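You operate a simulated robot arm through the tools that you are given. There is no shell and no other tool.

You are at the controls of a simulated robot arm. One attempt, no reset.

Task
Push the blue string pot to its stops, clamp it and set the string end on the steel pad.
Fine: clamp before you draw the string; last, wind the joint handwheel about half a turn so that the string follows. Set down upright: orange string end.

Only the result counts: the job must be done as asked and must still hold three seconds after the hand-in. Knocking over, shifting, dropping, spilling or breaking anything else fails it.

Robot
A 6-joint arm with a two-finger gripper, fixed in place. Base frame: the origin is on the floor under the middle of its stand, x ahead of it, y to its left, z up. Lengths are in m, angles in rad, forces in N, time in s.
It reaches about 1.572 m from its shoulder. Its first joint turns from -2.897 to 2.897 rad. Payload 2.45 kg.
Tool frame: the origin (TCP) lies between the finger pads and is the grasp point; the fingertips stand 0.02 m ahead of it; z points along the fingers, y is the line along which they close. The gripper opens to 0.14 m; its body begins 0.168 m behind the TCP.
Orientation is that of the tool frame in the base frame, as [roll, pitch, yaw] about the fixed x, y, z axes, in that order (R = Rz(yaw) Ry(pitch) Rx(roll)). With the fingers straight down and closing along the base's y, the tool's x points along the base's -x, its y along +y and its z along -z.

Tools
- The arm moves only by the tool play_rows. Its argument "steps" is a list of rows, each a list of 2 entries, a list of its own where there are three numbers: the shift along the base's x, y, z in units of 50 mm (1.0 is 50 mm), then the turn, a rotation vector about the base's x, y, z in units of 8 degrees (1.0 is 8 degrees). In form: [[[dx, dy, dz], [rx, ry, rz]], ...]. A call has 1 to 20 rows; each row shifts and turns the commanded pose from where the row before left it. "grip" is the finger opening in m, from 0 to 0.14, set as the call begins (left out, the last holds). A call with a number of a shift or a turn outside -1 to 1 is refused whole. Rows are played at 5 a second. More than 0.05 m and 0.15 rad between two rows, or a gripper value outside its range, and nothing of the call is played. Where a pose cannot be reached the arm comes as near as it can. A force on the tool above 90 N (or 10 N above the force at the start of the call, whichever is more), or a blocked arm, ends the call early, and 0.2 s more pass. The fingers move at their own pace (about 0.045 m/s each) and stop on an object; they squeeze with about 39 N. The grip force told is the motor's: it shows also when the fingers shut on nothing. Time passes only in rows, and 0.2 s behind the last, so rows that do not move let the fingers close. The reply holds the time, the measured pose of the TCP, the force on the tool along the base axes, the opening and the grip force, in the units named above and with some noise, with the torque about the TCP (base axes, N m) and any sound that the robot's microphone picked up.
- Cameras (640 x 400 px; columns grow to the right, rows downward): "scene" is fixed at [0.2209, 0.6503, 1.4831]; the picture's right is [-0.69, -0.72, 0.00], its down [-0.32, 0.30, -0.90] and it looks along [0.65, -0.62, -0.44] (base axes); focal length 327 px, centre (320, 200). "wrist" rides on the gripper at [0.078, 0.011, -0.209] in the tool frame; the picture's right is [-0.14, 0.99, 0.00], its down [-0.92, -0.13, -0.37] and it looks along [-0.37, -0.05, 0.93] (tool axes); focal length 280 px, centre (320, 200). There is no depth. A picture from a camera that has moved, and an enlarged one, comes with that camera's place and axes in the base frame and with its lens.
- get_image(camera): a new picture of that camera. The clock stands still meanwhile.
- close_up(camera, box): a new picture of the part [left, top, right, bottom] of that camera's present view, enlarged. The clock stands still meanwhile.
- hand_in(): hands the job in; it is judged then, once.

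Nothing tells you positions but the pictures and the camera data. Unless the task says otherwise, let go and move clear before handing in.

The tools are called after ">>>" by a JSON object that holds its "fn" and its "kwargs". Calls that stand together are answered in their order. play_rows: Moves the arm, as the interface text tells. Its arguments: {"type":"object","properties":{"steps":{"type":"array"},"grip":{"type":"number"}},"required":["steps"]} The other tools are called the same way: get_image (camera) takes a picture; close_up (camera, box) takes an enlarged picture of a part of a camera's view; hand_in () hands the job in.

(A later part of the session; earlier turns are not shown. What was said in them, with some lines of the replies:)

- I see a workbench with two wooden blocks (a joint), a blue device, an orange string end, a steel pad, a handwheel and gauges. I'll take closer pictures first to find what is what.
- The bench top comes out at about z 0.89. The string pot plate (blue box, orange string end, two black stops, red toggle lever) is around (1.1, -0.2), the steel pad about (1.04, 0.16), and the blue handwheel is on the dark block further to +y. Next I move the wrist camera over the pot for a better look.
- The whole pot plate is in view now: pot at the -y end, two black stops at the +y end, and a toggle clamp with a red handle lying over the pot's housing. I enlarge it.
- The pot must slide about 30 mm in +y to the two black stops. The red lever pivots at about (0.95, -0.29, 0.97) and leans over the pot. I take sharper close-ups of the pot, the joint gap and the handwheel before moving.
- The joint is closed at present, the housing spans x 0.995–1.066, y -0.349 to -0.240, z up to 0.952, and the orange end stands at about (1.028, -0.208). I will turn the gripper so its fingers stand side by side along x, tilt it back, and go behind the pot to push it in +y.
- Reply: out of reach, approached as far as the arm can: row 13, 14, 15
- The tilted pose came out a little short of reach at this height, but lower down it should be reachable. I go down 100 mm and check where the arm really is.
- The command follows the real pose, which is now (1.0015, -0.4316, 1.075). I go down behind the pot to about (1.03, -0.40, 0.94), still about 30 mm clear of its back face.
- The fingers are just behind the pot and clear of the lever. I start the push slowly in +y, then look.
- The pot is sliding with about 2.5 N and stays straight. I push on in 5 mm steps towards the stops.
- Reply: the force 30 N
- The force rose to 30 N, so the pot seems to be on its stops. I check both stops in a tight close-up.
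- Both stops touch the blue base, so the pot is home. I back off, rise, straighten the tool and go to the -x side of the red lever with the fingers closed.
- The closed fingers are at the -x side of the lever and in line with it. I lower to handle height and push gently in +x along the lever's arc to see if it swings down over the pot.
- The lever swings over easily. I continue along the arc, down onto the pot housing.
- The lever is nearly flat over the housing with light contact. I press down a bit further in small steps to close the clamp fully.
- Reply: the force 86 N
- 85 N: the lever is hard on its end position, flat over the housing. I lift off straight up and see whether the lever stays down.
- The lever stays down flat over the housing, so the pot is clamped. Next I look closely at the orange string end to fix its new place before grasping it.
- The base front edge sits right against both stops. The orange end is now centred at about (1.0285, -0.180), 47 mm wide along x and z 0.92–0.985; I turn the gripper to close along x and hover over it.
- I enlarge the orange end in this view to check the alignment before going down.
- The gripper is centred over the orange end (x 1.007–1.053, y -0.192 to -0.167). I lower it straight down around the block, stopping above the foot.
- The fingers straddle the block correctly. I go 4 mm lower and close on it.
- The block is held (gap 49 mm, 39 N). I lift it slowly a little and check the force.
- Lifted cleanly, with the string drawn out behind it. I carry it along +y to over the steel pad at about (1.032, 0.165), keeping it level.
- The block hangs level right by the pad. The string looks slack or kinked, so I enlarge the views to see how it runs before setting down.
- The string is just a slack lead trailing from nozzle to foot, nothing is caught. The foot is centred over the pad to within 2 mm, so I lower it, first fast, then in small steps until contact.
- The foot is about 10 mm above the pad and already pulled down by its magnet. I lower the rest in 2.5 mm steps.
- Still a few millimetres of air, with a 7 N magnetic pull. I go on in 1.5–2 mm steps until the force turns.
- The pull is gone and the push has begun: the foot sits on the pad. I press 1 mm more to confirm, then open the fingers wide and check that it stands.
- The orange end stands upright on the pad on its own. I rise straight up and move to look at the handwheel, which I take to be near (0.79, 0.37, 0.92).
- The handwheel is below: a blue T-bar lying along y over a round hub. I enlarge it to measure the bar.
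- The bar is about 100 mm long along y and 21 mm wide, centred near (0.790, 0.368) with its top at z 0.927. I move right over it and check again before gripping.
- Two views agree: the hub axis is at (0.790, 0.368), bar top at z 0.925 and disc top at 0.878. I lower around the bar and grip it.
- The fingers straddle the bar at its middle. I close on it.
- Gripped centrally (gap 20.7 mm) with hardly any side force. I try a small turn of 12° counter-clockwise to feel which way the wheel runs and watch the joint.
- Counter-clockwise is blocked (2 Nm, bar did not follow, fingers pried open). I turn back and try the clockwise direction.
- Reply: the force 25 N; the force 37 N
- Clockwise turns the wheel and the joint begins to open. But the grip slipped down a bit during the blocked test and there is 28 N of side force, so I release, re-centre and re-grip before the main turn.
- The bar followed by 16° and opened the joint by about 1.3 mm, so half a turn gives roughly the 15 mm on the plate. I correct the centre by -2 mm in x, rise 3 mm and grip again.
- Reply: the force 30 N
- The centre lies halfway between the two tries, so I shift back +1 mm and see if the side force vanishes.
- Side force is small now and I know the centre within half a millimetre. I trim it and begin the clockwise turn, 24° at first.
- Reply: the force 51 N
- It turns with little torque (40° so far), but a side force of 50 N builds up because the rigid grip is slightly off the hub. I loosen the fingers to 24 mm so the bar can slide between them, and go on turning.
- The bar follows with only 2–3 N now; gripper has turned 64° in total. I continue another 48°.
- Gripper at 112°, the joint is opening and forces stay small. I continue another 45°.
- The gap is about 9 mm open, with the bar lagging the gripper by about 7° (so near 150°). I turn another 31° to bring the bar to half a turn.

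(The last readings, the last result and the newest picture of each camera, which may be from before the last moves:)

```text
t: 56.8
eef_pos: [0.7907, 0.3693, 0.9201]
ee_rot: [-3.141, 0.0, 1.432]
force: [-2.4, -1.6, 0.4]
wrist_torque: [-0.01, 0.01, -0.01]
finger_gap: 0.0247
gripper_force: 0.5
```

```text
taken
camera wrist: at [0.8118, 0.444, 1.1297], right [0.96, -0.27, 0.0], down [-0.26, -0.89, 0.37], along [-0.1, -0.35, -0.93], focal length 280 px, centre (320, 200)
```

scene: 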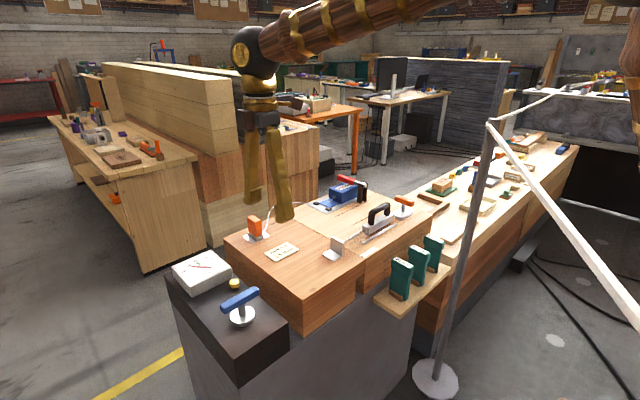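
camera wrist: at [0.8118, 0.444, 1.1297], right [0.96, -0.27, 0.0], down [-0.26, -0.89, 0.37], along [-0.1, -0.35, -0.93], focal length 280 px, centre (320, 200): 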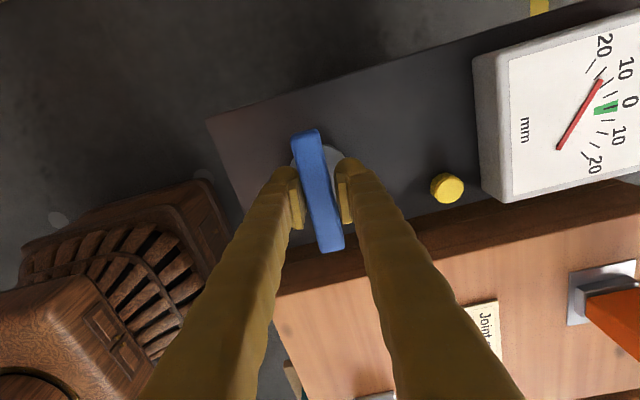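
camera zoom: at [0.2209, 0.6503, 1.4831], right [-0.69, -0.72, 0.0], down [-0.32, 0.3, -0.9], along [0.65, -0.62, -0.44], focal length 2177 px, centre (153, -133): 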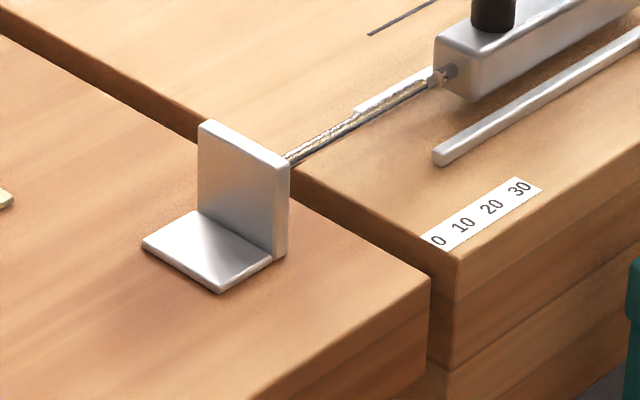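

The bar now stands about 183° from its start and the joint is roughly 11 mm open. I open the fingers and rise straight up, clear of everything.

>>> {"fn": "play_rows", "kwargs": {"steps": [[[0, 0, 0], [0, 0, 0]], [[0, 0, 0], [0, 0, 0]], [[0, 0, 0], [0, 0, 0]], [[0, 0, 0.4], [0, 0, 0]], [[0, 0, 0.8], [0, 0, 0]], [[0, 0, 0.9], [0, 0, 0]], [[0, 0, 0.9], [0, 0, 0]], [[0, 0, 0.9], [0, 0, 0]], [[0, 0, 0.9], [0, 0, 0]], [[0, 0, 0], [0, 0, 0]]], "grip": 0.07}}

>>> {"fn": "get_image", "kwargs": {"camera": "scene"}}

>>> {"fn": "close_up", "kwargs": {"camera": "scene", "box": [220, 170, 400, 280]}}

>>> {"fn": "close_up", "kwargs": {"camera": "scene", "box": [160, 240, 290, 340]}}

>>> {"fn": "close_up", "kwargs": {"camera": "scene", "box": [235, 200, 295, 250]}}

```text
t: 59.0
eef_pos: [0.7889, 0.3704, 1.1564]
ee_rot: [-3.141, 0.001, 1.431]
force: [-0.1, -0.2, -0.7]
wrist_torque: [-0.03, 0.02, 0.04]
finger_gap: 0.07
gripper_force: 0.0
```

```text
taken
```

scene: 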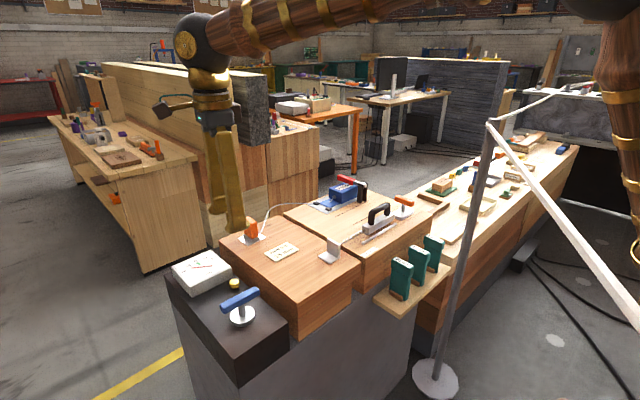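

```text
3.56 times, centred on (310, 225) of scene
camera zoom: at [0.2209, 0.6503, 1.4831], right [-0.69, -0.72, 0.0], down [-0.32, 0.3, -0.9], along [0.65, -0.62, -0.44], focal length 1161 px, centre (356, 111)
```

zoom: 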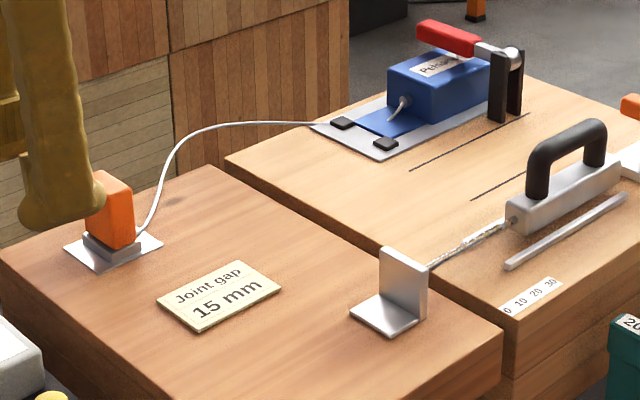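

```text
4.00 times, centred on (225, 290) of scene
camera zoom: at [0.2209, 0.6503, 1.4831], right [-0.69, -0.72, 0.0], down [-0.32, 0.3, -0.9], along [0.65, -0.62, -0.44], focal length 1306 px, centre (700, -160)
```

zoom: 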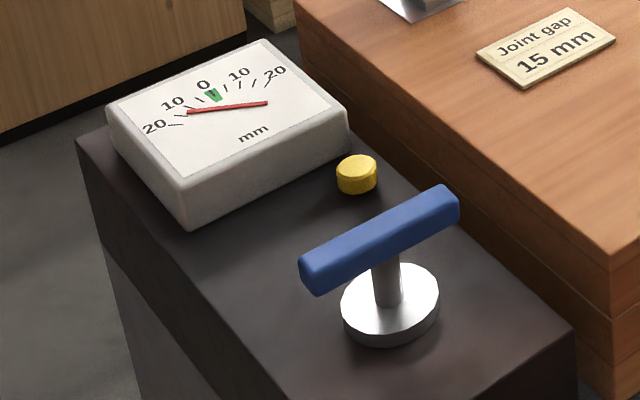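

```text
8.00 times, centred on (265, 225) of scene
camera zoom: at [0.2209, 0.6503, 1.4831], right [-0.69, -0.72, 0.0], down [-0.32, 0.3, -0.9], along [0.65, -0.62, -0.44], focal length 2612 px, centre (760, 0)
```

zoom: 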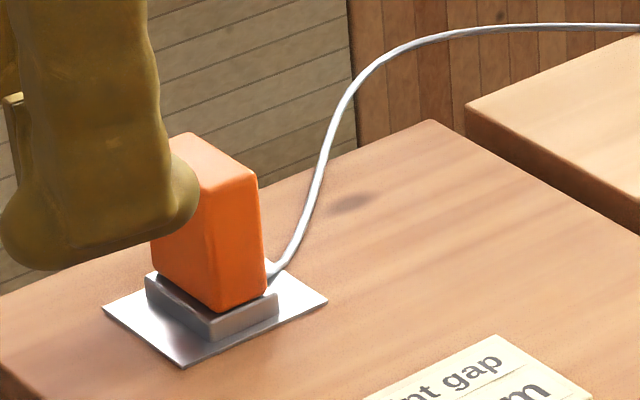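

Everything stands as intended: pot on the stops under the red lever, orange end upright on the pad, and the joint open. I check the display and the pot end once more in close-up.

>>> {"fn": "close_up", "kwargs": {"camera": "scene", "box": [160, 240, 250, 300]}}

>>> {"fn": "close_up", "kwargs": {"camera": "scene", "box": [315, 170, 375, 215]}}

>>> {"fn": "close_up", "kwargs": {"camera": "scene", "box": [310, 220, 380, 280]}}

>>> {"fn": "get_image", "kwargs": {"camera": "wrist"}}

```text
6.67 times, centred on (205, 270) of scene
camera zoom: at [0.2209, 0.6503, 1.4831], right [-0.69, -0.72, 0.0], down [-0.32, 0.3, -0.9], along [0.65, -0.62, -0.44], focal length 2177 px, centre (1087, -267)
```

zoom: 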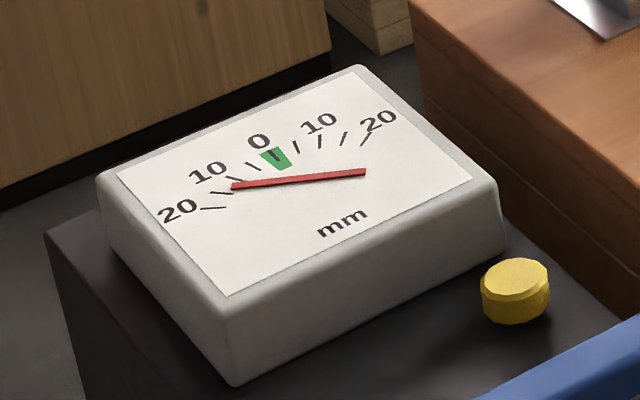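

```text
8.89 times, centred on (345, 192) of scene
camera zoom: at [0.2209, 0.6503, 1.4831], right [-0.69, -0.72, 0.0], down [-0.32, 0.3, -0.9], along [0.65, -0.62, -0.44], focal length 2903 px, centre (98, 267)
```

zoom: 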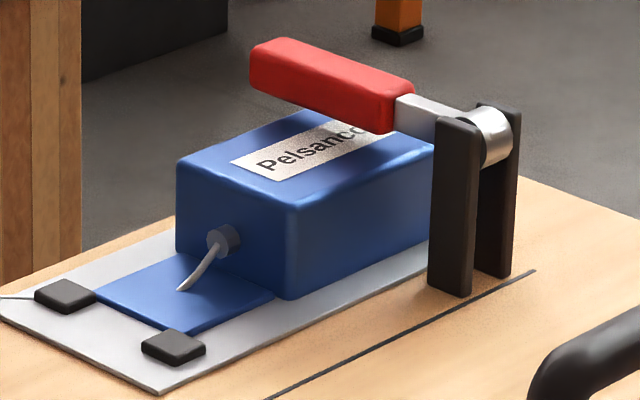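

```text
6.67 times, centred on (345, 250) of scene
camera zoom: at [0.2209, 0.6503, 1.4831], right [-0.69, -0.72, 0.0], down [-0.32, 0.3, -0.9], along [0.65, -0.62, -0.44], focal length 2177 px, centre (153, -133)
```

zoom: 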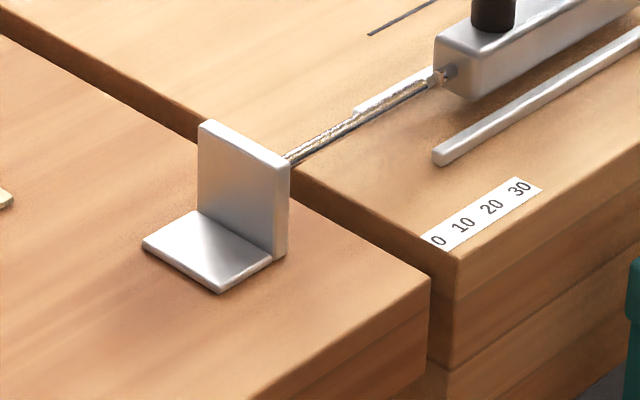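

```text
taken
camera wrist: at [0.8099, 0.447, 1.3662], right [0.96, -0.27, 0.0], down [-0.25, -0.89, 0.37], along [-0.1, -0.35, -0.93], focal length 280 px, centre (320, 200)
```

wrist: 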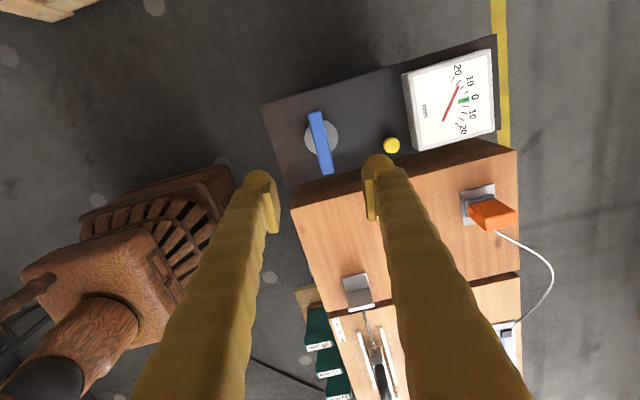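

All is in place: the lever rests flat on the pot, the orange end is upright on the pad, and the wheel is turned about half a turn with the string following. I move the arm a little higher and away, then take a last look.

>>> {"fn": "play_rows", "kwargs": {"steps": [[[-0.5, 0, 0.6], [0, 0, 0]], [[-0.5, 0, 0.6], [0, 0, 0]], [[-0.5, 0, 0.5], [0, 0, 0]], [[0, 0, 0], [0, 0, 0]], [[0, 0, 0], [0, 0, 0]], [[0, 0, 0], [0, 0, 0]], [[0, 0, 0], [0, 0, 0]], [[0, 0, 0], [0, 0, 0]]]}}

>>> {"fn": "close_up", "kwargs": {"camera": "scene", "box": [160, 160, 400, 340]}}

```text
t: 60.8
eef_pos: [0.7152, 0.3705, 1.2437]
ee_rot: [3.141, -0.001, 1.433]
force: [0.3, -1.4, -0.7]
wrist_torque: [0.03, 0.03, 0.0]
finger_gap: 0.07
gripper_force: 0.0
```

```text
2.22 times, centred on (280, 250) of scene
camera zoom: at [0.2209, 0.6503, 1.4831], right [-0.69, -0.72, 0.0], down [-0.32, 0.3, -0.9], along [0.65, -0.62, -0.44], focal length 726 px, centre (409, 89)
```

zoom: 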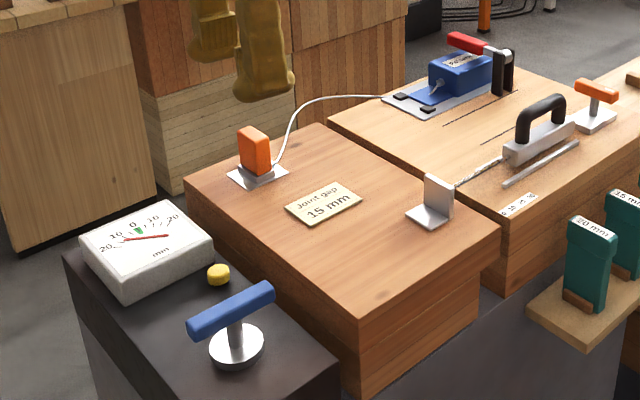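

Nothing has moved since: pot on its stops and clamped, orange string end upright on the steel pad, joint open by half a turn, arm clear. I hand in the job.

>>> {"fn": "hand_in", "kwargs": {}}

```text
The job is handed in.
```

I handed in the job with every step done in the order you asked. The hand-in reply gave no verdict, so I don't know yet how it was judged.

- **String pot:** I pushed it about 30 mm until its base touched both black stops.
- **Clamp:** I swung the red lever down onto the housing before drawing any string. It has stayed down since.
- **String end:** The orange end stands upright on the steel pad. It stayed there after I let go and while the joint opened.
- **Handwheel:** I wound it last, about 183° clockwise. The joint opened by roughly 11 mm and the string moved with it. I first tried 12° the other way; that was blocked, so I let go and gripped again before the main turn.

The string hangs in a slack loop between the pot and the pad instead of running taut. I saw nothing else shifted or knocked over, and the arm was clear before the hand-in.
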